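You operate a simulated robot arm through the tools that you are given. There is no shell and no other tool. Be economical: measure what you need, move in short steps, check, and stop when the job is done.

You run a simulated two-armed robot. Do the job below in one go: nothing can be reset, and whatever is moved stays where it is left.

TASK
Stop feeder, then mill, then blower; turn the mode switch to Off.

It is judged by the outcome, as a careful person would: the job done as asked, and still so three seconds after it is handed in. It fails if anything else is knocked over, pushed out of place, dropped, spilled or broken.

THE ROBOT
Two 7-joint arms with fingered hands on one trunk, on a base that drives. Base frame: it is fixed to the floor where the robot stands at the start and does not move with it; the origin is under the middle of the robot, x ahead of it, y to its left, z up. Lengths are in mm, angles in degrees, forces in N, time in s.
The left shoulder is at the start at [70, 162, 1396], the right one opposite. With the tool pointing down near the work surface each hand reaches from about 280 to 800 mm from the robot's upright axis, wherever it stands, measured 20 degrees to its own side. Places, roughly: big stop button [400, 200, 1200]; blower start button [400, 200, 1400]; feeder start button [400, 0, 1400]; mill start button [400, 100, 1400]; mode switch [400, -100, 1400]; reset button [400, -100, 1300]. Payload 4 kg a hand.
The tool frame of a hand sits at the grasp point between the pads (the TCP): z along the fingers, y along the line on which they close. The tips reach 26 mm beyond it. Largest opening 132 mm; the body of the gripper starts 73 mm behind the TCP. The gripper is a hand of 4 fingers: y runs from the thumb to the fingers, the wrist lies at [0, 0, -224] in the tool frame.
Orientation is that of the tool frame in the base frame, as a unit quaternion [w, x, y, z]. With the fingers straight down and closing along the base's y, the tool's x points along the base's -x, its y along +y and its z along -z.

THE INTERFACE
- The arms move only by the tool move_arm. It takes "left_commands", "right_commands" or both (then of equal length, played together; a hand with none holds still); each is a list of rows, each a list of 6 numbers: the shift along the tool's x, y, z in mm, then the turn, a rotation vector about the tool's x, y, z in degrees. In form: [[tx, ty, tz, rx, ry, rz], ...]. A call has 1 to 12 rows; each row is the pose to reach, as a shift and turn from the pose commanded when the call began, along the tool's axes at that moment. Each row takes 0.2 s and may step no farther than 50 mm and 8.6 degrees from the row before; otherwise, the whole call is refused. A pose out of reach is approached as far as the arm can. The call stops where the force on the tool passes 40 N (or 10 N more than at its start, if that is more) or the arm is blocked; 0.2 s more then pass. In this call time passes only in rows, and 0.2 s behind the last. The reply holds the time, the measured pose of the TCP, the force on the tool along the base axes, the opening and the grip force, in the units named above and with some noise, with the torque about the TCP (base axes, N m) and any sound that the robot's microphone picked up.
- Cameras (640 x 400 px; columns grow to the right, rows downward): "scene" is now at [148.3, -36, 1643.7]; the picture's right is [-0.15, -0.99, 0.00], its down [-0.39, 0.06, -0.92] and it looks along [0.91, -0.14, -0.39] (base axes); focal length 214 px, centre (320, 200). "left" rides on the left gripper at [-73, 6, -94] in its tool frame; the picture's right is [-0.08, -1.00, 0.00], its down [0.78, -0.06, -0.62] and it looks along [0.61, -0.05, 0.79] (tool axes); focal length 230 px, centre (320, 200). "right" rides on the right gripper at [73, 6, -94] in its tool frame; the picture's right is [-0.08, 1.00, 0.00], its down [-0.79, -0.06, -0.62] and it looks along [-0.61, -0.05, 0.79] (tool axes); focal length 230 px, centre (320, 200). There is no depth. A picture from a camera that has moved, and an enlarged one, comes with that camera's place and axes in the base frame and with its lens. The place of the scene camera against the robot may be out by one fixed shift of up to 25 mm in any direction.
- grab_frame(camera): a new picture of that camera. The clock stands still meanwhile.
- lift_body(by): slides the trunk up (or, below 0, down) by that many mm; the arms and the scene camera ride with it, the base frame stays. It gives what a move gives, with no picture.
- roll_base(legs): drives the robot by 1 to 6 legs, each [ahead, left, turn to the left] in mm, mm and degrees, along the robot's own axes; the way and the turn of a leg run together, so that a leg with both is an arc; at most 1500 mm and 180 degrees a leg. The arms and the cameras ride along, it lands a little off, and it stops where it bumps. It gives what a move gives.
- curl_fingers(finger1, finger2, finger3, thumb_bend, hand): sets how far each is bent, from 0 (flat) to 100 (curled in); at 30 the hand is open as for a grip, at 70 the pads meet at the TCP. One left out holds its place. A second passes; each finger stops where it meets its share of the squeeze, and holds until it gets a number again. It is the only way to open and close the hand. It gives what a move gives, with no picture; readings hold the bend of each and the force on the fingers (four entries, about 0 where the hand has none), thumb and palm.
- aim_head(pan, tilt): turns the head with the scene camera to pan (to the left, within 86 degrees either way) and tilt (down, from -29 to 69), counted from straight ahead of the robot. It gives what a move gives.
- inspect(camera, box): a new picture of the part [left, top, right, bottom] of that camera's present view, enlarged. The clock stands still meanwhile.
- close_job(): hands the job in; it is judged then, once.

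Work in short steps. Places have to be worked out from the pictures, the camera data and where the tool is seen: move nearer, look again, correct. Check each grasp and each placing, and mend what went wrong. You have 120 turns and 92 pictures in all, those below and enlarged ones among them. Open the grippers and draw the arms clear of the work before you hand the job in, unless the task says otherwise; then end with one line.

The tools are called by a JSON object that holds its "op" and its "data". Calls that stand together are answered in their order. move_arm: Moves the arms, as the interface text tells. Its arguments: {"type":"object","properties":{"left_commands":{"type":"array","items":{"type":"array","items":{"type":"number"}}},"right_commands":{"type":"array","items":{"type":"array","items":{"type":"number"}}}},"required":[]} The other tools are called the same way: lift_body (by) slides the trunk up or down; curl_fingers (finger1, finger2, finger3, thumb_bend, hand) moves the fingers one by one; roll_base (legs) drives the base; aim_head (pan, tilt) turns the head that bears the scene camera; grab_frame (camera) takes a picture; inspect (camera, box) takes an enlarged picture of a part of a camera's view; close_job () hands the job in.

At the start:

```text
time_s: 0.0
left_tool_pos: [292.2, 165.4, 999.5]
left_ee_rot: [0.001, -0.001, 1.0, 0.0]
left_force: [0.7, 0.6, -0.5]
left_wrist_torque: [0.02, 0.0, 0.01]
left_finger_gap: 131.7
left_finger_force: 0.0
left_shape: jaw
left_bend: [30.0, 30.0, 30.0, 30.0]
left_finger forces: [0.0, 0.1, 0.1, 0.0, 0.1, 0.0]
right_tool_pos: [327.2, -72.7, 1623.0]
right_ee_rot: [0.0, 0.0, 1.0, 0.0]
right_force: [-0.2, 0.4, -0.5]
right_wrist_torque: [-0.01, 0.03, -0.01]
right_finger_gap: 131.9
right_finger_force: 0.1
right_shape: jaw
right_bend: [30.0, 30.0, 30.0, 30.0]
right_finger forces: [0.1, 0.0, 0.0, 0.0, 0.0, 0.0]
trunk travel left (down, up): [-875.0, 65.0]
robot x, y, heading: [-0.1, -4.1, 0.0]
head pan, tilt: [-8.6, 23.1]
```

scene: 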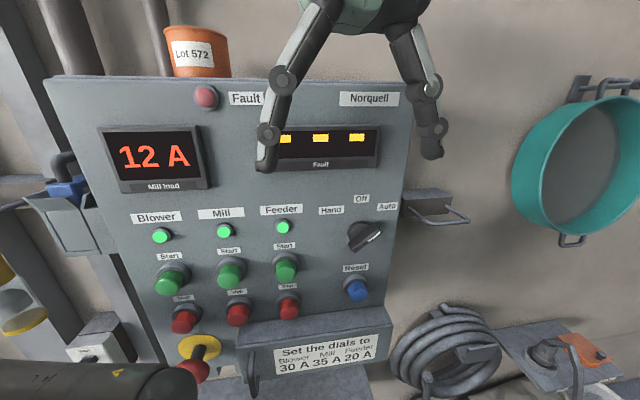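
right: 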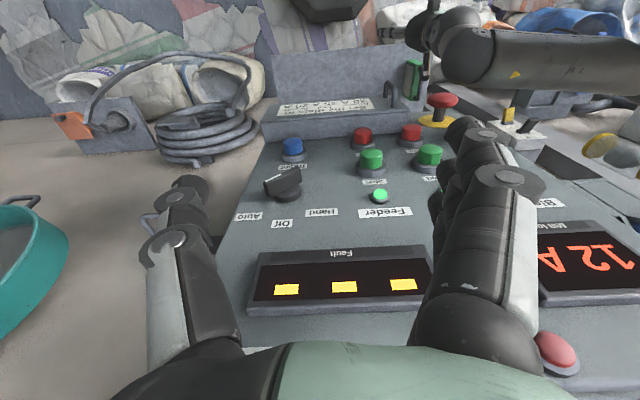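
left: 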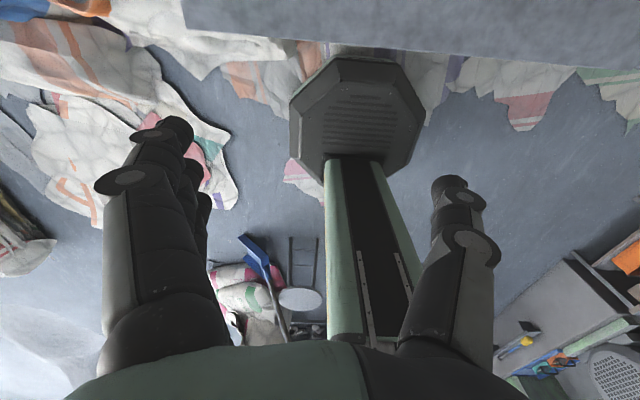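

I'll begin with enlarged views of the panel to read labels and locate the stop buttons and the switch.

{"op": "inspect", "data": {"camera": "scene", "box": [120, 190, 420, 380]}}

{"op": "inspect", "data": {"camera": "right", "box": [220, 80, 480, 240]}}

```text
2.11 times, centred on (270, 285) of scene
camera zoom: at [148.3, -36.0, 1643.7], right [-0.15, -0.99, 0.0], down [-0.39, 0.06, -0.92], along [0.91, -0.14, -0.39], focal length 452 px, centre (425, 21)
```

zoom: 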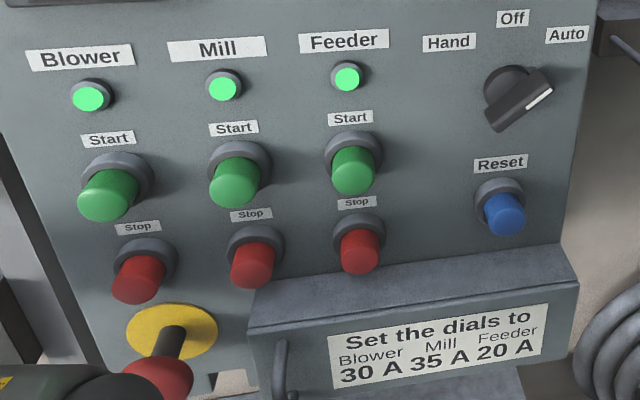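

```text
2.46 times, centred on (350, 160) of right
camera zoom: at [254.5, -67.2, 1716.9], right [0.08, 1.0, 0.0], down [0.79, -0.06, 0.62], along [0.61, -0.05, -0.79], focal length 566 px, centre (246, 298)
```

zoom: 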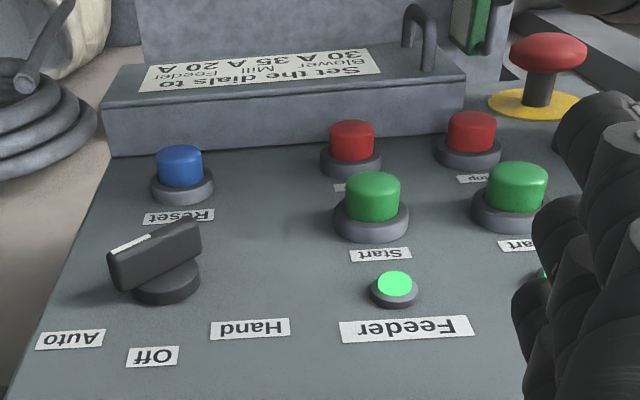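

The stops are the red buttons beneath each start, and the switch now points at Auto. The wrist needs room for a horizontal tool, so I back the robot off by about 220 mm (the area behind looks free for over 500 mm).

{"op": "roll_base", "data": {"legs": [[-220, 0, 0]]}}

```text
time_s: 1.7
left_tool_pos: [77.4, 165.1, 998.9]
left_ee_rot: [-0.003, -0.001, 1.0, 0.0]
left_force: [-0.5, 1.2, 0.5]
left_wrist_torque: [-0.04, -0.02, 0.0]
left_finger_gap: 131.5
left_finger_force: 0.1
left_shape: jaw
left_bend: [30.0, 30.0, 30.0, 30.0]
left_finger forces: [0.0, 0.0, 0.0, 0.1, 0.0, 0.0]
right_tool_pos: [114.2, -73.4, 1621.3]
right_ee_rot: [-0.002, 0.0, 1.0, 0.0]
right_force: [0.9, 0.7, -0.5]
right_wrist_torque: [-0.02, 0.03, -0.01]
right_finger_gap: 131.9
right_finger_force: 0.0
right_shape: jaw
right_bend: [30.0, 30.0, 30.0, 30.0]
right_finger forces: [0.0, 0.0, 0.0, 0.1, 0.0, 0.0]
trunk travel left (down, up): [-875.0, 65.0]
robot x, y, heading: [-220.6, -1.3, -0.3]
head pan, tilt: [-8.6, 23.1]
```

Now I swing the right hand forward and down into a horizontal pose in front of the panel, about 150 mm short of it.

{"op": "move_arm", "data": {"right_commands": [[-40, -20, 0, 0, -7.5, 0], [-80, -40, 0, 0, -15, 0], [-120, -60, 0, 0, -22.5, 0], [-130, -80, 25, 0, -30, 0], [-130, -80, 50, 0, -37.5, 0], [-130, -80, 75, 0, -45, 0], [-130, -80, 100, 0, -52.5, 0], [-130, -80, 125, 0, -60, 0], [-130, -80, 150, 0, -67.5, 0], [-130, -80, 175, 0, -75, 0], [-130, -80, 200, 0, -82.5, 0], [-130, -80, 225, 0, -90, 0]]}}

{"op": "curl_fingers", "data": {"hand": "right", "finger1": 100, "finger2": 30, "finger3": 100, "thumb_bend": 100}}

{"op": "grab_frame", "data": {"camera": "scene"}}

{"op": "grab_frame", "data": {"camera": "right"}}

```text
time_s: 4.0
left_tool_pos: [72.0, 162.5, 1000.4]
left_ee_rot: [0.001, 0.001, 1.0, 0.001]
left_force: [-0.8, 0.2, 0.6]
left_wrist_torque: [0.01, 0.01, 0.0]
left_finger_gap: 131.8
left_finger_force: 0.1
left_shape: jaw
left_bend: [30.0, 30.0, 30.0, 30.0]
left_finger forces: [0.0, 0.0, 0.0, 0.1, 0.0, 0.0]
right_tool_pos: [165.2, 17.1, 1900.1]
right_ee_rot: [0.554, 0.043, 0.828, 0.079]
right_force: [-0.5, -0.6, 0.0]
right_wrist_torque: [0.02, 0.04, -0.01]
right_finger_gap: 131.7
right_finger_force: 0.2
right_shape: jaw
right_bend: [30.0, 30.0, 30.0, 30.0]
right_finger forces: [0.0, 0.0, 0.0, 0.0, 0.0, 0.0]
right hand out of reach, approached as far as the arm can: row 2, 3, 4, 5, 6, 7, 8, 9, 10, 11
trunk travel left (down, up): [-875.0, 65.0]
robot x, y, heading: [-216.4, 3.2, -0.1]
head pan, tilt: [-8.6, 23.1]
stopped in row 11 (right hand): the arm was blocked; the commanded pose is now the measured one
```

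```text
time_s: 5.0
left_tool_pos: [73.7, 164.7, 1000.3]
left_ee_rot: [0.001, 0.001, 1.0, 0.0]
left_force: [0.0, 0.3, -0.4]
left_wrist_torque: [0.03, -0.02, -0.01]
left_finger_gap: 131.7
left_finger_force: 0.1
left_shape: jaw
left_bend: [30.0, 30.0, 30.0, 30.0]
left_finger forces: [0.0, 0.0, 0.0, 0.0, 0.0, 0.0]
right_tool_pos: [168.4, 22.4, 1899.5]
right_ee_rot: [0.553, 0.043, 0.829, 0.079]
right_force: [-0.4, -0.5, 0.1]
right_wrist_torque: [0.0, 0.02, 0.01]
right_finger_gap: 39.5
right_finger_force: 0.0
right_shape: fingers
right_bend: [100.0, 30.0, 100.0, 100.0]
right_finger forces: [0.1, 0.1, 0.1, 0.0, 0.0, 0.0]
trunk travel left (down, up): [-875.0, 65.0]
robot x, y, heading: [-219.9, -0.6, 0.2]
head pan, tilt: [-8.6, 23.1]
```

```text
86 pictures are left
camera scene: at [-68.9, -25.3, 1641.7], right [-0.04, -1.0, 0.0], down [-0.41, 0.02, -0.91], along [0.91, -0.04, -0.41], focal length 214 px, centre (320, 200)
```

scene: 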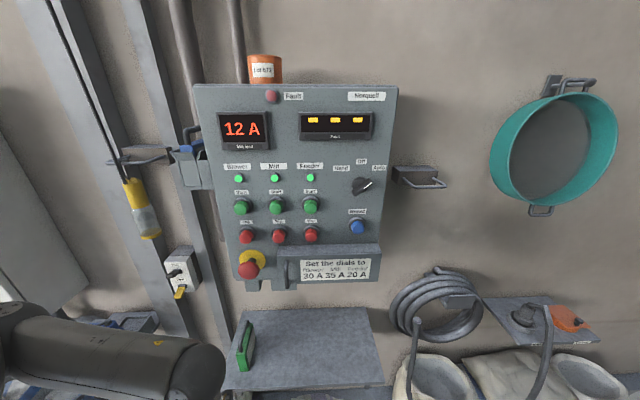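

```text
85 pictures are left
camera right: at [53.8, 31.3, 1868.7], right [0.01, 0.97, 0.25], down [-0.27, -0.24, 0.93], along [0.96, -0.08, 0.25], focal length 230 px, centre (320, 200)
```

right: 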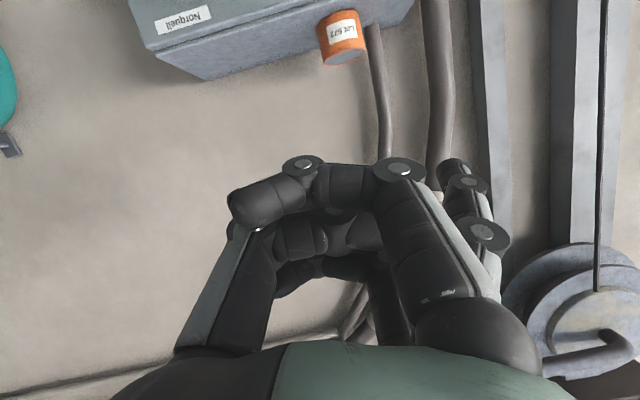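

The right arm hit its limits and folded upward, clear of everything. The left arm is in a more natural posture, so I'll use it: pitch its hand forward around a nearly fixed wrist.

{"op": "move_arm", "data": {"left_commands": [[-26, -5, 0, 0, -7.5, 0], [-51.6, -11, -3.6, 0, -15, 0], [-76, -16, -11, 0, -22.5, 0], [-99, -22, -22, 0, -30, 0], [-120.6, -27, -36, 0, -37.5, 0], [-139, -32, -53.6, 0, -45, 0], [-155.5, -38, -73.6, 0, -52.5, 0], [-168.7, -43, -96, 0, -60, 0], [-178.5, -49, -120, 0, -67.5, 0], [-184.7, -54, -146, 0, -75, 0], [-187, -60, -173, 0, -82.5, 0], [-186, -65, -200, 0, -90, 0]]}}

{"op": "grab_frame", "data": {"camera": "left"}}

{"op": "grab_frame", "data": {"camera": "scene"}}

```text
time_s: 7.7
left_tool_pos: [359.0, 99.2, 1224.8]
left_ee_rot: [0.619, -0.023, 0.785, 0.006]
left_force: [-0.6, -0.6, -0.8]
left_wrist_torque: [0.03, 0.0, -0.01]
left_finger_gap: 132.4
left_finger_force: 0.1
left_shape: jaw
left_bend: [30.0, 30.0, 30.0, 30.0]
left_finger forces: [0.0, 0.1, 0.0, 0.0, 0.1, 0.1]
left hand out of reach, approached as far as the arm can: row 7, 8, 9, 10, 11, 12
right_tool_pos: [168.6, 18.5, 1899.9]
right_ee_rot: [0.553, 0.044, 0.828, 0.081]
right_force: [0.4, -0.5, 0.1]
right_wrist_torque: [-0.01, 0.0, 0.03]
right_finger_gap: 39.2
right_finger_force: 0.1
right_shape: fingers
right_bend: [100.0, 30.0, 100.0, 100.0]
right_finger forces: [0.0, 0.0, 0.1, 0.0, 0.0, 0.0]
trunk travel left (down, up): [-875.0, 65.0]
robot x, y, heading: [-217.7, 1.8, -0.2]
head pan, tilt: [-8.6, 23.1]
stopped in row 12 (left hand): the arm was blocked; the commanded pose is now the measured one
```

```text
84 pictures are left
camera left: at [284.1, 102.5, 1317.4], right [0.06, -0.99, 0.09], down [-0.78, -0.11, -0.62], along [0.62, -0.04, -0.78], focal length 230 px, centre (320, 200)
```

left: 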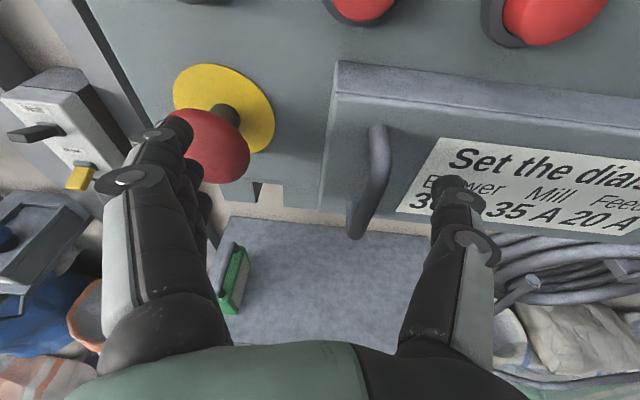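

```text
83 pictures are left
camera scene: at [-68.6, -30.1, 1642.8], right [-0.09, -1.0, 0.0], down [-0.4, 0.04, -0.92], along [0.91, -0.08, -0.4], focal length 214 px, centre (320, 200)
```

scene: 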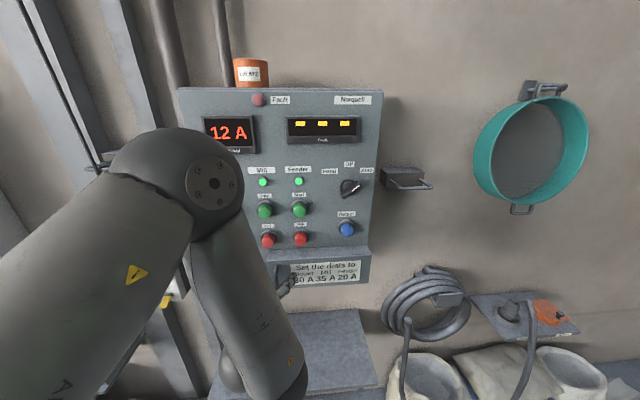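

The arm can hold the hand horizontal only farther from the body, and it drifted near the big stop (no contact force, machine still running). I back off 170 mm straight away from it to gain working room.

{"op": "roll_base", "data": {"legs": [[-170, 0, 0]]}}

{"op": "grab_frame", "data": {"camera": "left"}}

```text
time_s: 9.1
left_tool_pos: [190.7, 97.5, 1224.0]
left_ee_rot: [0.619, -0.022, 0.785, 0.005]
left_force: [0.1, -0.7, 0.7]
left_wrist_torque: [0.02, -0.01, 0.02]
left_finger_gap: 131.8
left_finger_force: 0.0
left_shape: jaw
left_bend: [30.0, 30.0, 30.0, 30.0]
left_finger forces: [0.0, 0.1, 0.0, 0.1, 0.0, 0.0]
right_tool_pos: [1.9, 18.7, 1897.8]
right_ee_rot: [0.551, 0.045, 0.829, 0.08]
right_force: [0.4, -0.5, -0.5]
right_wrist_torque: [-0.01, 0.01, 0.02]
right_finger_gap: 39.3
right_finger_force: 0.1
right_shape: fingers
right_bend: [100.0, 30.0, 100.0, 100.0]
right_finger forces: [0.0, 0.0, 0.0, 0.0, 0.0, 0.0]
trunk travel left (down, up): [-875.0, 65.0]
robot x, y, heading: [-390.2, -1.8, -0.4]
head pan, tilt: [-8.6, 23.1]
```

```text
82 pictures are left
camera left: at [115.6, 101.1, 1317.3], right [0.06, -0.99, 0.09], down [-0.78, -0.11, -0.62], along [0.62, -0.04, -0.78], focal length 230 px, centre (320, 200)
```

left: 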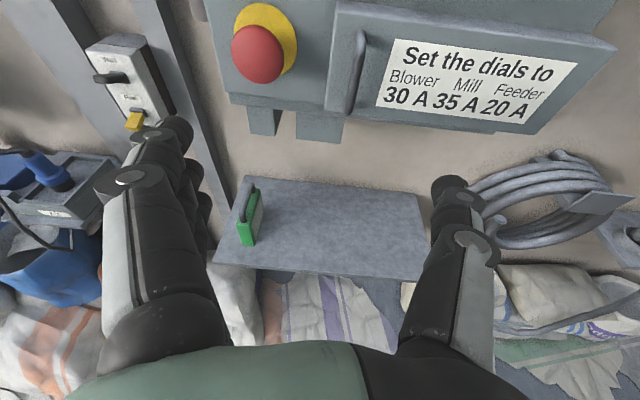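

Triangulating the two views puts the big stop's head near [439, 190, 1190], so the panel face is about x≈490. I lift the trunk fully, level the hand, shape a pinch with the middle finger and thumb and check.

{"op": "lift_body", "data": {"by": 60}}

{"op": "curl_fingers", "data": {"hand": "left", "finger1": 100, "finger2": 70, "finger3": 100, "thumb_bend": 70}}

{"op": "move_arm", "data": {"left_commands": [[-15, -30, 25, 0.8, -4.5, 0.4], [-30, -65, 50, 1.5, -9, 0.8], [-45, -90, 70, 2.3, -13.5, 1.3]]}}

{"op": "grab_frame", "data": {"camera": "left"}}

{"op": "grab_frame", "data": {"camera": "scene"}}

```text
time_s: 10.1
left_tool_pos: [186.7, 97.6, 1287.0]
left_ee_rot: [0.62, -0.023, 0.784, 0.005]
left_force: [0.2, 0.2, -0.8]
left_wrist_torque: [-0.01, -0.01, 0.0]
left_finger_gap: 131.6
left_finger_force: 0.1
left_shape: jaw
left_bend: [30.0, 30.0, 30.0, 30.0]
left_finger forces: [0.0, 0.0, 0.0, 0.0, 0.0, 0.0]
right_tool_pos: [-5.7, 17.8, 1960.7]
right_ee_rot: [0.553, 0.047, 0.828, 0.079]
right_force: [1.6, 0.5, 0.7]
right_wrist_torque: [-0.01, 0.04, 0.01]
right_finger_gap: 39.0
right_finger_force: 0.0
right_shape: fingers
right_bend: [100.0, 30.0, 100.0, 100.0]
right_finger forces: [0.0, 0.0, 0.0, 0.1, 0.0, 0.0]
trunk travel left (down, up): [-935.0, 5.0]
robot x, y, heading: [-388.6, 0.7, -0.2]
head pan, tilt: [-8.6, 23.1]
```

```text
time_s: 11.1
left_tool_pos: [186.8, 96.9, 1285.6]
left_ee_rot: [0.62, -0.023, 0.784, 0.005]
left_force: [0.3, -1.5, -0.1]
left_wrist_torque: [0.02, -0.01, 0.0]
left_finger_gap: 38.9
left_finger_force: 0.1
left_shape: fingers
left_bend: [100.0, 70.0, 100.0, 70.0]
left_finger forces: [0.0, 0.0, 0.0, 0.0, 0.0, 0.0]
right_tool_pos: [-3.8, 17.1, 1961.0]
right_ee_rot: [0.552, 0.046, 0.829, 0.08]
right_force: [-0.4, -0.1, -0.4]
right_wrist_torque: [0.01, 0.02, 0.0]
right_finger_gap: 39.4
right_finger_force: 0.1
right_shape: fingers
right_bend: [100.0, 30.0, 100.0, 100.0]
right_finger forces: [0.0, 0.0, 0.0, 0.0, 0.0, 0.0]
trunk travel left (down, up): [-935.0, 5.0]
robot x, y, heading: [-390.9, 0.7, -0.2]
head pan, tilt: [-8.6, 23.1]
```

```text
time_s: 11.9
left_tool_pos: [273.5, 13.9, 1318.5]
left_ee_rot: [0.706, -0.007, 0.708, 0.0]
left_force: [-0.1, 0.0, 0.7]
left_wrist_torque: [0.02, -0.04, 0.03]
left_finger_gap: 38.9
left_finger_force: 0.1
left_shape: fingers
left_bend: [100.0, 70.0, 100.0, 70.0]
left_finger forces: [0.1, 0.1, 0.1, 0.0, 0.0, 0.0]
left hand out of reach, approached as far as the arm can: row 3
right_tool_pos: [-2.0, 17.4, 1959.7]
right_ee_rot: [0.552, 0.047, 0.829, 0.079]
right_force: [0.4, -0.2, 0.8]
right_wrist_torque: [0.01, -0.02, 0.01]
right_finger_gap: 39.2
right_finger_force: 0.2
right_shape: fingers
right_bend: [100.0, 30.0, 100.0, 100.0]
right_finger forces: [0.1, 0.1, 0.0, 0.1, 0.0, 0.0]
trunk travel left (down, up): [-935.0, 5.0]
robot x, y, heading: [-394.4, 1.7, -0.1]
head pan, tilt: [-8.6, 23.1]
```

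```text
81 pictures are left
camera left: at [179.6, 18.8, 1392.4], right [0.01, -1.0, 0.09], down [-0.62, -0.07, -0.78], along [0.79, -0.05, -0.62], focal length 230 px, centre (320, 200)
```

left: 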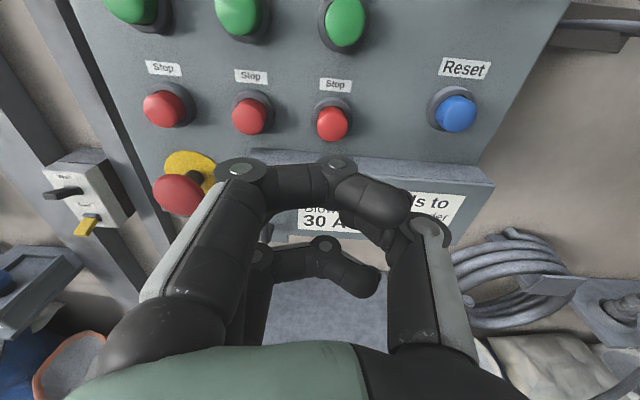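

```text
80 pictures are left
camera scene: at [-241.1, -33.4, 1703.2], right [-0.12, -0.99, 0.0], down [-0.39, 0.05, -0.92], along [0.91, -0.11, -0.4], focal length 214 px, centre (320, 200)
```

scene: 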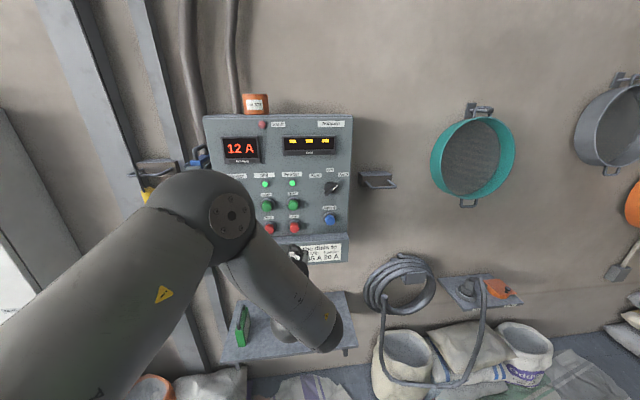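

The hand is level in front of the stop row. A single straight finger will be more selective, so I make finger 1 a pointer and curl the others.

{"op": "curl_fingers", "data": {"hand": "left", "finger1": 35, "finger2": 100, "finger3": 100, "thumb_bend": 100}}

{"op": "grab_frame", "data": {"camera": "left"}}

```text
time_s: 12.9
left_tool_pos: [270.7, 15.1, 1317.6]
left_ee_rot: [0.706, -0.005, 0.708, 0.001]
left_force: [-1.0, 0.3, -0.3]
left_wrist_torque: [-0.02, 0.0, -0.01]
left_finger_gap: 48.0
left_finger_force: 0.1
left_shape: fingers
left_bend: [35.0, 94.0, 100.0, 100.0]
left_finger forces: [0.0, 0.1, 0.1, 0.0, 0.0, 0.0]
right_tool_pos: [-4.6, 16.8, 1961.6]
right_ee_rot: [0.553, 0.045, 0.828, 0.08]
right_force: [-0.3, 0.3, 0.3]
right_wrist_torque: [-0.01, -0.01, -0.01]
right_finger_gap: 39.4
right_finger_force: 0.0
right_shape: fingers
right_bend: [100.0, 30.0, 100.0, 100.0]
right_finger forces: [0.0, 0.0, 0.1, 0.0, 0.0, 0.1]
trunk travel left (down, up): [-935.0, 5.0]
robot x, y, heading: [-392.3, 0.7, -0.5]
head pan, tilt: [-8.6, 23.1]
```

```text
79 pictures are left
camera left: at [178.3, 19.7, 1391.5], right [0.01, -1.0, 0.08], down [-0.62, -0.07, -0.78], along [0.79, -0.04, -0.62], focal length 230 px, centre (320, 200)
```

left: 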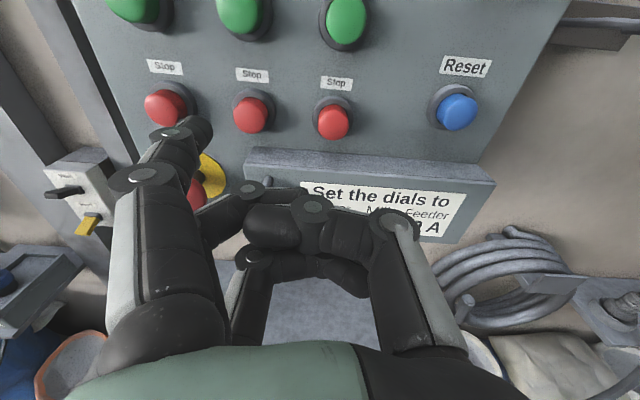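

Pointer tip sits at about tool offset [-23, +67, +26]; triangulated stop caps: feeder [427, 0, 1306], mill [427, 90, 1306], blower [427, 179, 1305]. I pitch the hand 17° nose-down so the curled fingers clear the box below, and bring the tip about 35 mm short of the feeder stop.

{"op": "move_arm", "data": {"left_commands": [[9, -27, 29, 0, 5.7, 0], [18, -54, 58, 0, 11.4, 0], [26, -82, 87, 0, 17, 0]]}}

{"op": "grab_frame", "data": {"camera": "left"}}

{"op": "inspect", "data": {"camera": "scene", "box": [200, 150, 400, 275]}}

```text
time_s: 13.7
left_tool_pos: [358.6, -74.4, 1291.3]
left_ee_rot: [0.595, 0.0, 0.804, -0.001]
left_force: [1.0, -0.8, -0.3]
left_wrist_torque: [0.03, 0.01, 0.02]
left_finger_gap: 47.9
left_finger_force: 0.1
left_shape: fingers
left_bend: [35.0, 94.0, 100.0, 100.0]
left_finger forces: [0.1, 0.0, 0.0, 0.0, 0.0, 0.1]
right_tool_pos: [-1.7, 17.0, 1961.0]
right_ee_rot: [0.553, 0.045, 0.828, 0.081]
right_force: [-0.1, 0.1, -0.2]
right_wrist_torque: [0.03, -0.02, 0.0]
right_finger_gap: 39.4
right_finger_force: 0.1
right_shape: fingers
right_bend: [100.0, 30.0, 100.0, 100.0]
right_finger forces: [0.1, 0.0, 0.0, 0.0, 0.1, 0.1]
trunk travel left (down, up): [-935.0, 5.0]
robot x, y, heading: [-390.7, 1.3, -0.5]
head pan, tilt: [-8.6, 23.1]
```

```text
78 pictures are left
camera left: at [290.0, -68.7, 1388.8], right [0.02, -1.0, 0.08], down [-0.82, -0.06, -0.57], along [0.57, -0.05, -0.82], focal length 230 px, centre (320, 200)
```

left: 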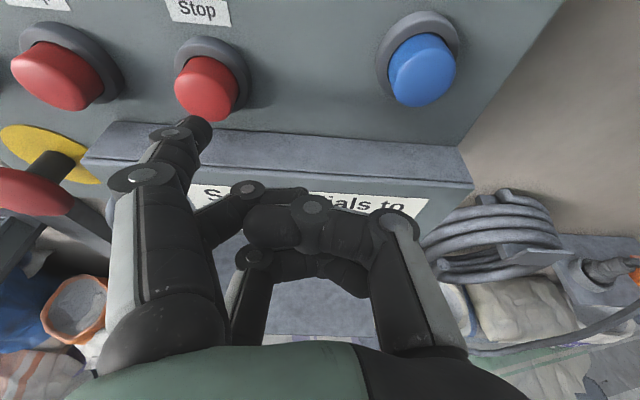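

```text
3.20 times, centred on (300, 212) of scene
camera zoom: at [-240.5, -33.9, 1703.2], right [-0.12, -0.99, 0.0], down [-0.39, 0.05, -0.92], along [0.91, -0.11, -0.4], focal length 686 px, centre (384, 160)
```

zoom: 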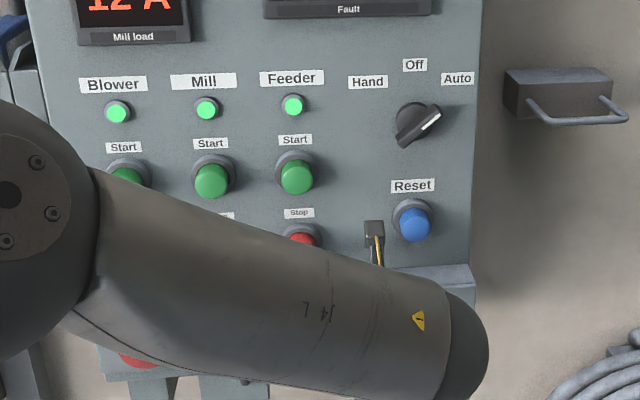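

Tip is at about [390, -8, 1306], cap at [428, 0, 1301]. I align and push forward in small rows, watching force and any click.

{"op": "move_arm", "data": {"left_commands": [[-1, 8, 20.6, 0, 0, 0], [-4, 8, 30.3, 0, 0, 0], [-5.4, 8, 35, 0, 0, 0], [-6.9, 8, 39.7, 0, 0, 0]]}}

{"op": "grab_frame", "data": {"camera": "left"}}

```text
time_s: 14.7
left_tool_pos: [396.6, -64.9, 1287.5]
left_ee_rot: [0.596, 0.0, 0.803, -0.002]
left_force: [-5.3, -1.3, 0.6]
left_wrist_torque: [0.01, -0.1, 0.34]
left_finger_gap: 48.9
left_finger_force: 2.7
left_shape: fingers
left_bend: [34.0, 94.0, 100.0, 100.0]
left_finger forces: [5.1, 0.0, 0.0, 0.1, 0.0, 0.0]
right_tool_pos: [-5.7, 17.5, 1960.7]
right_ee_rot: [0.553, 0.046, 0.828, 0.08]
right_force: [0.3, 0.4, 0.0]
right_wrist_torque: [-0.03, 0.02, -0.01]
right_finger_gap: 39.4
right_finger_force: 0.1
right_shape: fingers
right_bend: [100.0, 30.0, 100.0, 100.0]
right_finger forces: [0.1, 0.0, 0.0, 0.1, 0.1, 0.0]
trunk travel left (down, up): [-935.0, 5.0]
robot x, y, heading: [-390.7, -1.6, -0.1]
head pan, tilt: [-8.6, 23.1]
heard: click
```

```text
76 pictures are left
camera left: at [327.5, -59.4, 1384.8], right [0.02, -1.0, 0.08], down [-0.82, -0.06, -0.57], along [0.58, -0.05, -0.82], focal length 230 px, centre (320, 200)
```

left: 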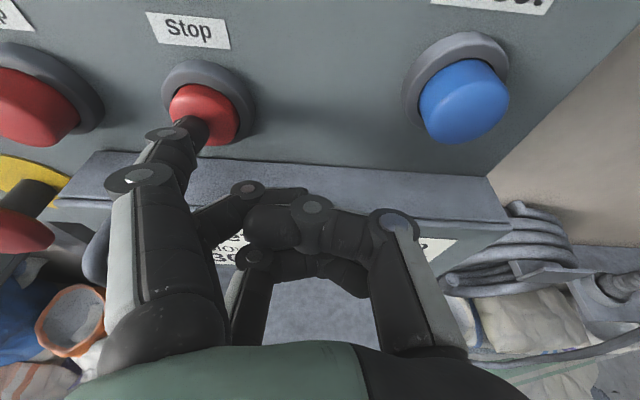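

A click was heard at 5 N. I back off and check the lamps.

{"op": "move_arm", "data": {"left_commands": [[5.5, 0, -18, 0, 0, 0], [11, 0, -36, 0, 0, 0]]}}

{"op": "inspect", "data": {"camera": "scene", "box": [200, 100, 400, 225]}}

```text
time_s: 15.3
left_tool_pos: [360.4, -64.0, 1288.5]
left_ee_rot: [0.598, -0.001, 0.802, -0.001]
left_force: [0.5, -0.4, 0.2]
left_wrist_torque: [-0.01, 0.02, 0.01]
left_finger_gap: 48.3
left_finger_force: 0.1
left_shape: fingers
left_bend: [35.0, 94.0, 100.0, 100.0]
left_finger forces: [0.0, 0.0, 0.0, 0.0, 0.1, 0.0]
right_tool_pos: [-4.9, 18.7, 1960.3]
right_ee_rot: [0.553, 0.046, 0.828, 0.08]
right_force: [-0.2, -0.9, 0.1]
right_wrist_torque: [0.01, 0.02, 0.0]
right_finger_gap: 39.3
right_finger_force: 0.0
right_shape: fingers
right_bend: [100.0, 30.0, 100.0, 100.0]
right_finger forces: [0.1, 0.1, 0.0, 0.0, 0.1, 0.0]
trunk travel left (down, up): [-935.0, 5.0]
robot x, y, heading: [-390.1, 0.7, -0.4]
head pan, tilt: [-8.6, 23.1]
```

```text
3.20 times, centred on (300, 162) of scene
camera zoom: at [-242.7, -32.7, 1703.5], right [-0.12, -0.99, 0.0], down [-0.39, 0.05, -0.92], along [0.91, -0.11, -0.39], focal length 686 px, centre (384, 320)
```

zoom: 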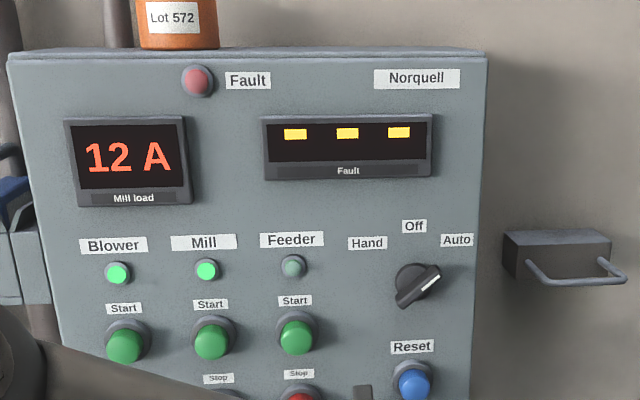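

The feeder lamp is out. I shift sideways 90 mm in front of the mill stop, and look at position and load.

{"op": "move_arm", "data": {"left_commands": [[0, 45, 0, 0, 0, 0], [0, 90, 0, 0, 0, 0]]}}

{"op": "grab_frame", "data": {"camera": "left"}}

{"op": "inspect", "data": {"camera": "scene", "box": [200, 100, 400, 225]}}

```text
time_s: 15.9
left_tool_pos: [360.9, 28.4, 1286.6]
left_ee_rot: [0.596, -0.001, 0.803, -0.002]
left_force: [-0.2, 0.6, -0.3]
left_wrist_torque: [-0.07, -0.03, -0.01]
left_finger_gap: 48.3
left_finger_force: 0.0
left_shape: fingers
left_bend: [35.0, 94.0, 100.0, 100.0]
left_finger forces: [0.0, 0.1, 0.0, 0.0, 0.1, 0.1]
right_tool_pos: [-4.1, 24.9, 1960.8]
right_ee_rot: [0.553, 0.045, 0.829, 0.079]
right_force: [-0.2, 0.7, 0.7]
right_wrist_torque: [-0.01, 0.0, -0.08]
right_finger_gap: 39.2
right_finger_force: 0.0
right_shape: fingers
right_bend: [100.0, 30.0, 100.0, 100.0]
right_finger forces: [0.1, 0.0, 0.1, 0.0, 0.0, 0.0]
trunk travel left (down, up): [-935.0, 5.0]
robot x, y, heading: [-391.4, 0.8, -0.5]
head pan, tilt: [-8.6, 23.1]
```

```text
74 pictures are left
camera left: at [292.0, 34.7, 1383.7], right [0.02, -1.0, 0.08], down [-0.82, -0.06, -0.57], along [0.58, -0.05, -0.82], focal length 230 px, centre (320, 200)
```

left: 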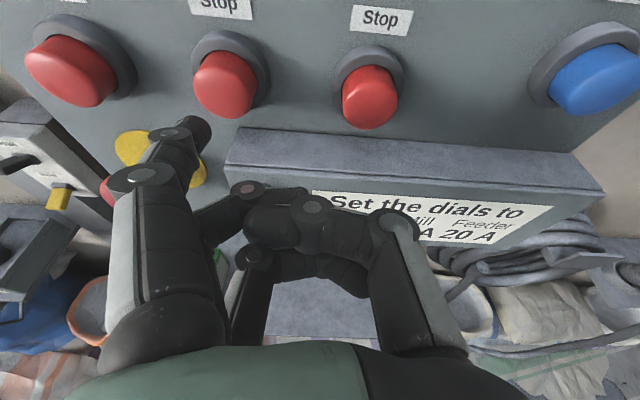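

```text
3.20 times, centred on (300, 162) of scene
camera zoom: at [-242.0, -27.8, 1703.5], right [-0.12, -0.99, 0.0], down [-0.39, 0.05, -0.92], along [0.91, -0.11, -0.39], focal length 686 px, centre (384, 320)
```

zoom: 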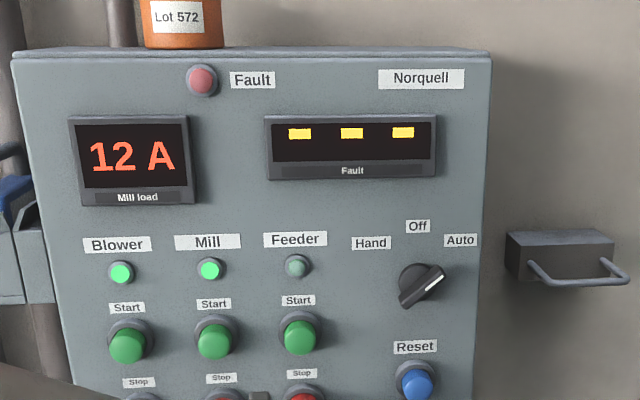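

Mill cap computed at [428, 89, 1303], my tip at about [392, 95, 1301]. I nudge 6 mm right and press.

{"op": "move_arm", "data": {"left_commands": [[-5.8, -6, 19.1, 0, 0, 0], [-8.8, -6, 28.7, 0, 0, 0], [-10.2, -6, 33.5, 0, 0, 0], [-11.1, -6, 36.3, 0, 0, 0]]}}

{"op": "grab_frame", "data": {"camera": "left"}}

{"op": "inspect", "data": {"camera": "scene", "box": [200, 100, 400, 225]}}

```text
time_s: 16.9
left_tool_pos: [397.3, 16.5, 1287.6]
left_ee_rot: [0.595, 0.0, 0.803, -0.001]
left_force: [-5.3, -0.7, -0.1]
left_wrist_torque: [0.02, -0.1, 0.36]
left_finger_gap: 49.3
left_finger_force: 2.9
left_shape: fingers
left_bend: [34.0, 94.0, 100.0, 100.0]
left_finger forces: [5.2, 0.0, 0.0, 0.0, 0.0, 0.0]
right_tool_pos: [-5.1, 15.1, 1960.2]
right_ee_rot: [0.553, 0.046, 0.828, 0.081]
right_force: [-0.2, -0.1, 0.3]
right_wrist_torque: [0.0, 0.01, 0.02]
right_finger_gap: 39.4
right_finger_force: 0.1
right_shape: fingers
right_bend: [100.0, 30.0, 100.0, 100.0]
right_finger forces: [0.1, 0.0, 0.0, 0.0, 0.0, 0.0]
trunk travel left (down, up): [-935.0, 5.0]
robot x, y, heading: [-388.1, 0.2, -0.4]
head pan, tilt: [-8.6, 23.1]
heard: click
```

```text
72 pictures are left
camera left: at [328.4, 23.4, 1384.6], right [0.02, -1.0, 0.08], down [-0.82, -0.06, -0.57], along [0.58, -0.05, -0.82], focal length 230 px, centre (320, 200)
```

left: 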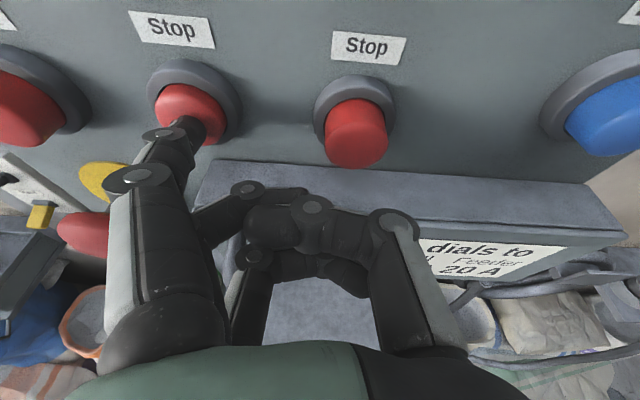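

```text
3.20 times, centred on (300, 162) of scene
camera zoom: at [-243.1, -34.7, 1703.6], right [-0.12, -0.99, 0.0], down [-0.39, 0.05, -0.92], along [0.91, -0.11, -0.39], focal length 686 px, centre (384, 320)
```

zoom: 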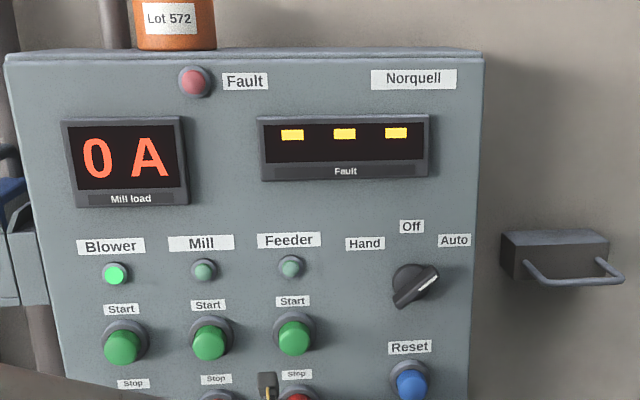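

The mill is off (0 A). I back off and shift left to the blower stop.

{"op": "move_arm", "data": {"left_commands": [[5.5, 0, -18, 0, 0, 0], [11, 0, -36, 0, 0, 0], [11, 46, -36, 0, 0, 0], [11, 92, -36, 0, 0, 0]]}}

{"op": "grab_frame", "data": {"camera": "left"}}

```text
time_s: 17.9
left_tool_pos: [360.4, 116.1, 1288.5]
left_ee_rot: [0.596, -0.001, 0.803, -0.003]
left_force: [0.5, 0.3, 0.2]
left_wrist_torque: [-0.01, -0.02, -0.07]
left_finger_gap: 48.3
left_finger_force: 0.0
left_shape: fingers
left_bend: [35.0, 94.0, 100.0, 100.0]
left_finger forces: [0.0, 0.0, 0.0, 0.0, 0.0, 0.1]
right_tool_pos: [-4.6, 24.3, 1961.4]
right_ee_rot: [0.553, 0.045, 0.828, 0.079]
right_force: [-0.1, 0.9, -0.8]
right_wrist_torque: [-0.06, -0.02, -0.02]
right_finger_gap: 39.2
right_finger_force: 0.1
right_shape: fingers
right_bend: [100.0, 30.0, 100.0, 100.0]
right_finger forces: [0.0, 0.0, 0.0, 0.0, 0.0, 0.0]
trunk travel left (down, up): [-935.0, 5.0]
robot x, y, heading: [-391.7, 3.2, -0.4]
head pan, tilt: [-8.6, 23.1]
```

```text
70 pictures are left
camera left: at [291.2, 120.7, 1384.8], right [0.02, -1.0, 0.08], down [-0.82, -0.06, -0.57], along [0.58, -0.05, -0.82], focal length 230 px, centre (320, 200)
```

left: 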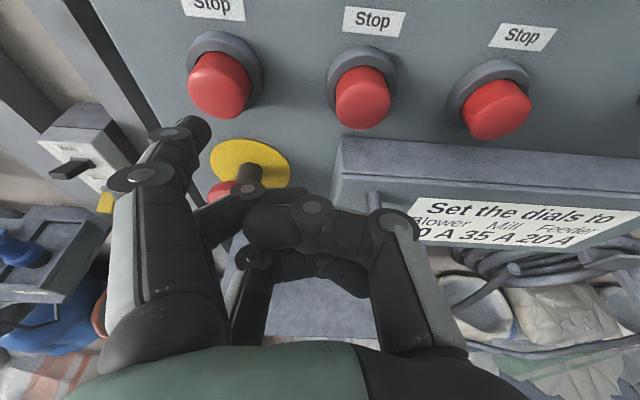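

Blower cap at about [428, 179, 1303], tip at y≈183. I press with a 4 mm correction.

{"op": "move_arm", "data": {"left_commands": [[-5.8, -4, 19.1, 0, 0, 0], [-8.8, -4, 28.7, 0, 0, 0], [-10.2, -4, 33.5, 0, 0, 0], [-11.1, -4, 36.5, 0, 0, 0]]}}

{"op": "inspect", "data": {"camera": "scene", "box": [200, 100, 400, 225]}}

```text
time_s: 18.9
left_tool_pos: [397.5, 106.0, 1287.7]
left_ee_rot: [0.597, 0.0, 0.803, -0.001]
left_force: [-4.9, 0.4, 0.7]
left_wrist_torque: [0.01, -0.1, 0.39]
left_finger_gap: 49.4
left_finger_force: 2.4
left_shape: fingers
left_bend: [34.0, 94.0, 100.0, 100.0]
left_finger forces: [5.5, 0.1, 0.0, 0.0, 0.1, 0.0]
right_tool_pos: [-5.6, 16.8, 1960.3]
right_ee_rot: [0.553, 0.045, 0.828, 0.082]
right_force: [0.8, -0.3, 0.2]
right_wrist_torque: [-0.01, -0.01, 0.04]
right_finger_gap: 39.5
right_finger_force: 0.1
right_shape: fingers
right_bend: [100.0, 30.0, 100.0, 100.0]
right_finger forces: [0.1, 0.0, 0.0, 0.0, 0.0, 0.0]
trunk travel left (down, up): [-935.0, 5.0]
robot x, y, heading: [-391.4, 0.2, -0.3]
head pan, tilt: [-8.6, 23.1]
heard: click
```

```text
3.20 times, centred on (300, 162) of scene
camera zoom: at [-243.0, -34.7, 1703.6], right [-0.13, -0.99, 0.0], down [-0.39, 0.05, -0.92], along [0.91, -0.12, -0.39], focal length 686 px, centre (384, 320)
```

zoom: 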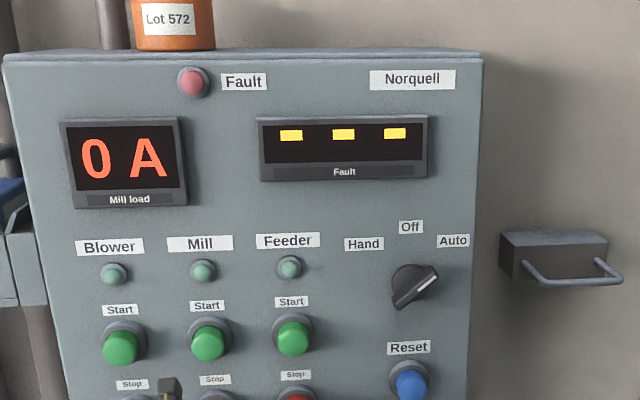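

All three lamps are out, in order. Next the mode switch, roughly at [430, -130, 1440]: I retract 90 mm, then move up and right, levelling the hand.

{"op": "move_arm", "data": {"left_commands": [[13.1, 0, -43, 0, 0, 0], [26.3, 0, -86, 0, 0, 0], [2.4, -39, -93.3, 0, -2.8, 0], [-21.5, -78, -100.6, 0, -5.7, 0], [-46.4, -118, -108.2, 0, -8.5, 0], [-70.3, -157, -115.5, 0, -11.3, 0], [-95.1, -196, -123.1, 0, -14.2, 0], [-119, -236, -130.4, 0, -17, 0]]}}

{"op": "curl_fingers", "data": {"hand": "left", "finger1": 45, "finger2": 45, "finger3": 45, "thumb_bend": 45}}

{"op": "grab_frame", "data": {"camera": "left"}}

{"op": "grab_frame", "data": {"camera": "scene"}}

```text
time_s: 20.7
left_tool_pos: [307.9, -131.7, 1440.5]
left_ee_rot: [0.709, -0.001, 0.705, 0.001]
left_force: [0.0, 0.6, 0.3]
left_wrist_torque: [0.0, 0.02, 0.03]
left_finger_gap: 48.1
left_finger_force: 0.0
left_shape: fingers
left_bend: [35.0, 94.0, 100.0, 100.0]
left_finger forces: [0.0, 0.0, 0.0, 0.1, 0.0, 0.0]
right_tool_pos: [-4.9, 12.5, 1960.4]
right_ee_rot: [0.553, 0.046, 0.828, 0.082]
right_force: [0.1, 0.7, -0.2]
right_wrist_torque: [0.02, 0.01, 0.0]
right_finger_gap: 39.4
right_finger_force: 0.0
right_shape: fingers
right_bend: [100.0, 30.0, 100.0, 100.0]
right_finger forces: [0.1, 0.1, 0.0, 0.1, 0.0, 0.1]
trunk travel left (down, up): [-935.0, 5.0]
robot x, y, heading: [-390.4, 0.5, -0.3]
head pan, tilt: [-8.6, 23.1]
```

```text
time_s: 21.7
left_tool_pos: [308.4, -126.9, 1438.8]
left_ee_rot: [0.708, 0.0, 0.706, -0.001]
left_force: [-0.1, 0.0, 0.0]
left_wrist_torque: [0.02, -0.01, 0.02]
left_finger_gap: 87.4
left_finger_force: 0.1
left_shape: fingers
left_bend: [45.0, 45.0, 45.0, 45.0]
left_finger forces: [0.1, 0.0, 0.0, 0.0, 0.0, 0.1]
right_tool_pos: [-3.4, 17.9, 1960.8]
right_ee_rot: [0.553, 0.047, 0.828, 0.08]
right_force: [-0.7, 0.2, -0.9]
right_wrist_torque: [-0.01, 0.02, 0.06]
right_finger_gap: 39.2
right_finger_force: 0.0
right_shape: fingers
right_bend: [100.0, 30.0, 100.0, 100.0]
right_finger forces: [0.0, 0.1, 0.0, 0.0, 0.0, 0.1]
trunk travel left (down, up): [-935.0, 5.0]
robot x, y, heading: [-392.3, 2.2, -0.2]
head pan, tilt: [-8.6, 23.1]
```

```text
68 pictures are left
camera left: at [213.6, -121.4, 1512.2], right [0.0, -1.0, 0.08], down [-0.61, -0.06, -0.79], along [0.79, -0.05, -0.61], focal length 230 px, centre (320, 200)
```

left: 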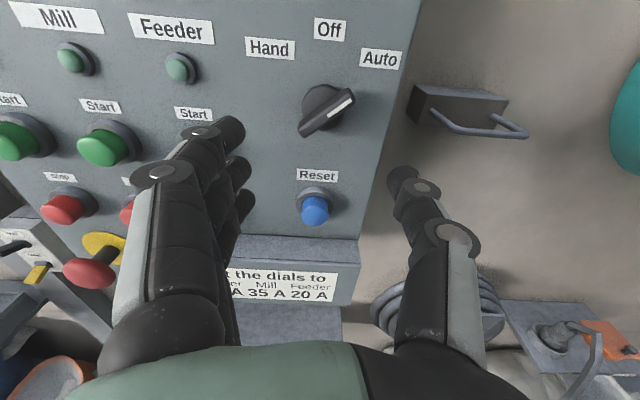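

```text
67 pictures are left
camera scene: at [-241.8, -32.8, 1703.6], right [-0.13, -0.99, 0.0], down [-0.39, 0.05, -0.92], along [0.91, -0.12, -0.39], focal length 214 px, centre (320, 200)
```

scene: 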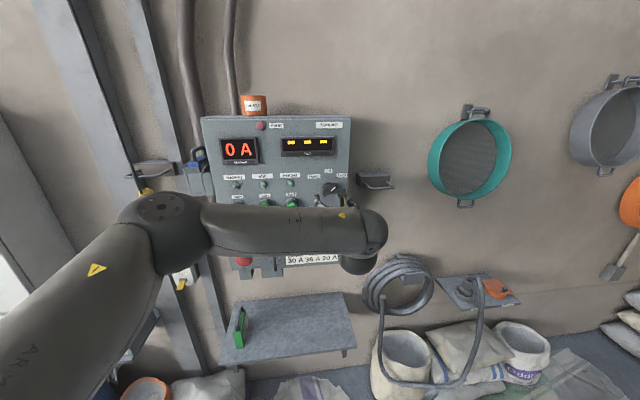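

The bar handle's centre comes out at [427, -132, 1446], tilted about 45–49° clockwise at Auto. I roll the hand 46° clockwise and centre on the axis, still well short.

{"op": "move_arm", "data": {"left_commands": [[0, 0, 0, 0, 0, 7.7], [-3, -2, 0, 0, 0, 15.3], [-7, -5, 0, 0, 0, 23], [-7, -5, 0, 0, 0, 30.7], [-7, -5, 0, 0, 0, 38.3], [-7, -5, 0, 0, 0, 46]]}}

{"op": "grab_frame", "data": {"camera": "left"}}

```text
time_s: 23.1
left_tool_pos: [307.7, -133.1, 1446.7]
left_ee_rot: [0.652, 0.277, 0.65, 0.276]
left_force: [0.0, 1.3, -0.9]
left_wrist_torque: [-0.01, -0.01, 0.02]
left_finger_gap: 87.2
left_finger_force: 0.1
left_shape: fingers
left_bend: [45.0, 45.0, 45.0, 45.0]
left_finger forces: [0.0, 0.0, 0.0, 0.1, 0.0, 0.0]
right_tool_pos: [-3.6, 17.1, 1960.8]
right_ee_rot: [0.552, 0.047, 0.828, 0.081]
right_force: [-0.3, -0.2, 0.2]
right_wrist_torque: [-0.01, 0.0, -0.01]
right_finger_gap: 39.2
right_finger_force: 0.0
right_shape: fingers
right_bend: [100.0, 30.0, 100.0, 100.0]
right_finger forces: [0.1, 0.0, 0.0, 0.0, 0.1, 0.0]
trunk travel left (down, up): [-935.0, 5.0]
robot x, y, heading: [-390.2, -0.6, -0.5]
head pan, tilt: [-8.6, 23.1]
```

```text
66 pictures are left
camera left: at [213.2, -182.4, 1500.6], right [0.0, -0.75, -0.66], down [-0.61, 0.52, -0.59], along [0.79, 0.41, -0.46], focal length 230 px, centre (320, 200)
```

left: 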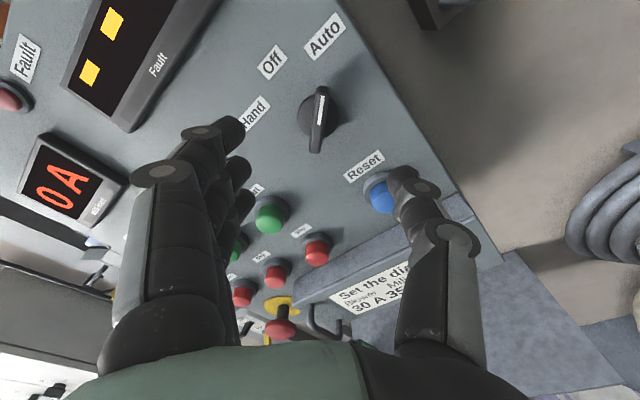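

The bar lies centred between fingers and thumb, and re-triangulates to [427, -133, 1449]. I advance 92 mm and check before engaging.

{"op": "move_arm", "data": {"left_commands": [[-1, 1, 40, 0, 0, 0.7], [-1, 1, 75, 0, 0, 1.3], [-1, 1, 92, 0, 0, 2]]}}

{"op": "grab_frame", "data": {"camera": "left"}}

{"op": "inspect", "data": {"camera": "scene", "box": [260, 130, 420, 230]}}

```text
time_s: 23.9
left_tool_pos: [400.1, -134.6, 1447.9]
left_ee_rot: [0.647, 0.288, 0.645, 0.288]
left_force: [-0.2, 0.1, -0.4]
left_wrist_torque: [-0.03, -0.03, 0.0]
left_finger_gap: 87.1
left_finger_force: 0.0
left_shape: fingers
left_bend: [45.0, 45.0, 45.0, 45.0]
left_finger forces: [0.1, 0.0, 0.1, 0.0, 0.0, 0.1]
right_tool_pos: [-3.5, 17.4, 1959.3]
right_ee_rot: [0.553, 0.046, 0.828, 0.08]
right_force: [0.7, 0.4, 0.1]
right_wrist_torque: [0.0, 0.01, -0.02]
right_finger_gap: 39.5
right_finger_force: 0.1
right_shape: fingers
right_bend: [100.0, 30.0, 100.0, 100.0]
right_finger forces: [0.0, 0.0, 0.0, 0.0, 0.0, 0.0]
trunk travel left (down, up): [-935.0, 5.0]
robot x, y, heading: [-391.7, -3.2, -0.3]
head pan, tilt: [-8.6, 23.1]
```

```text
65 pictures are left
camera left: at [305.8, -184.0, 1501.3], right [0.0, -0.73, -0.69], down [-0.61, 0.54, -0.57], along [0.79, 0.42, -0.44], focal length 230 px, centre (320, 200)
```

left: 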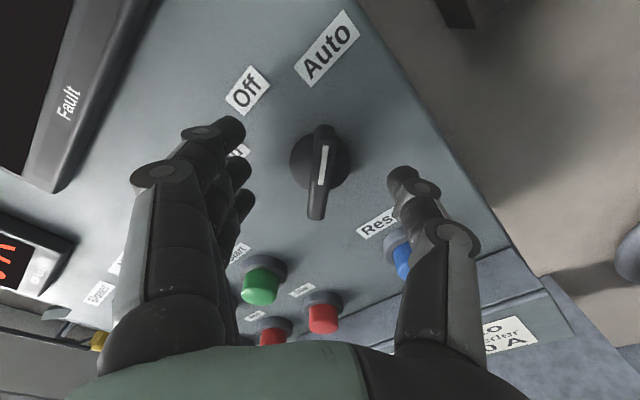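

```text
4.00 times, centred on (340, 180) of scene
camera zoom: at [-241.9, -34.3, 1703.7], right [-0.13, -0.99, 0.0], down [-0.39, 0.05, -0.92], along [0.91, -0.12, -0.39], focal length 858 px, centre (240, 280)
```

zoom: 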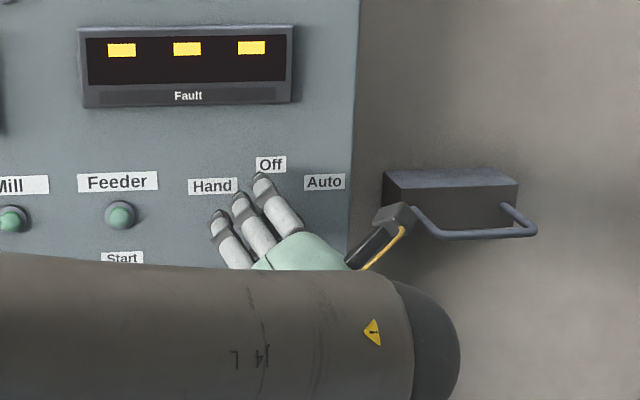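

Bar ridge is at x≈431, fingertips at about 426. I advance 20 mm more so the tips straddle it, then close gently.

{"op": "move_arm", "data": {"left_commands": [[0, 0, 10, 0, 0, 0], [0, 0, 20, 0, 0, 0]]}}

{"op": "curl_fingers", "data": {"hand": "left", "finger1": 58, "finger2": 58, "finger3": 58, "thumb_bend": 58}}

{"op": "grab_frame", "data": {"camera": "left"}}

```text
time_s: 24.5
left_tool_pos: [420.3, -134.1, 1446.9]
left_ee_rot: [0.648, 0.287, 0.645, 0.287]
left_force: [-0.1, -0.2, -0.2]
left_wrist_torque: [0.0, 0.01, -0.01]
left_finger_gap: 87.0
left_finger_force: 0.1
left_shape: fingers
left_bend: [45.0, 45.0, 45.0, 45.0]
left_finger forces: [0.0, 0.0, 0.0, 0.0, 0.1, 0.0]
right_tool_pos: [-3.6, 17.9, 1960.8]
right_ee_rot: [0.553, 0.046, 0.828, 0.081]
right_force: [-0.6, 0.0, 0.7]
right_wrist_torque: [0.04, 0.03, 0.01]
right_finger_gap: 39.4
right_finger_force: 0.0
right_shape: fingers
right_bend: [100.0, 30.0, 100.0, 100.0]
right_finger forces: [0.0, 0.0, 0.0, 0.0, 0.0, 0.1]
trunk travel left (down, up): [-935.0, 5.0]
robot x, y, heading: [-389.9, 1.1, -0.4]
head pan, tilt: [-8.6, 23.1]
```

```text
time_s: 25.5
left_tool_pos: [419.7, -133.0, 1448.5]
left_ee_rot: [0.648, 0.287, 0.645, 0.287]
left_force: [-1.7, -0.5, 0.1]
left_wrist_torque: [-0.01, 0.07, -0.04]
left_finger_gap: 48.9
left_finger_force: 1.0
left_shape: fingers
left_bend: [57.0, 57.0, 57.0, 57.0]
left_finger forces: [0.0, 0.1, 0.1, 0.1, 1.2, 0.0]
right_tool_pos: [-4.9, 17.6, 1960.2]
right_ee_rot: [0.553, 0.046, 0.828, 0.08]
right_force: [0.4, 0.0, -0.4]
right_wrist_torque: [-0.04, -0.01, 0.04]
right_finger_gap: 39.2
right_finger_force: 0.0
right_shape: fingers
right_bend: [100.0, 30.0, 100.0, 100.0]
right_finger forces: [0.1, 0.0, 0.1, 0.1, 0.0, 0.0]
trunk travel left (down, up): [-935.0, 5.0]
robot x, y, heading: [-388.9, 3.4, -0.2]
head pan, tilt: [-8.6, 23.1]
```

```text
63 pictures are left
camera left: at [325.2, -184.0, 1501.2], right [0.0, -0.73, -0.69], down [-0.61, 0.54, -0.57], along [0.79, 0.42, -0.44], focal length 230 px, centre (320, 200)
```

left: 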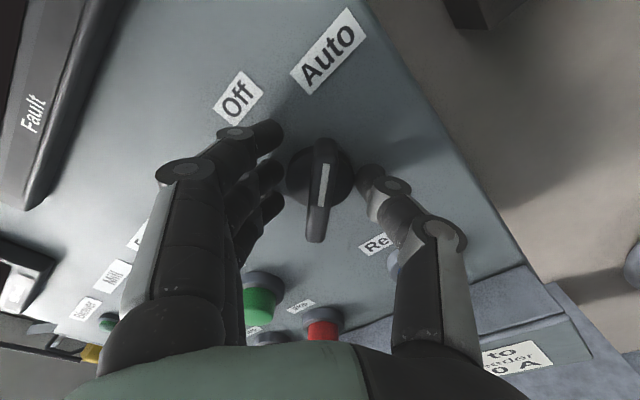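

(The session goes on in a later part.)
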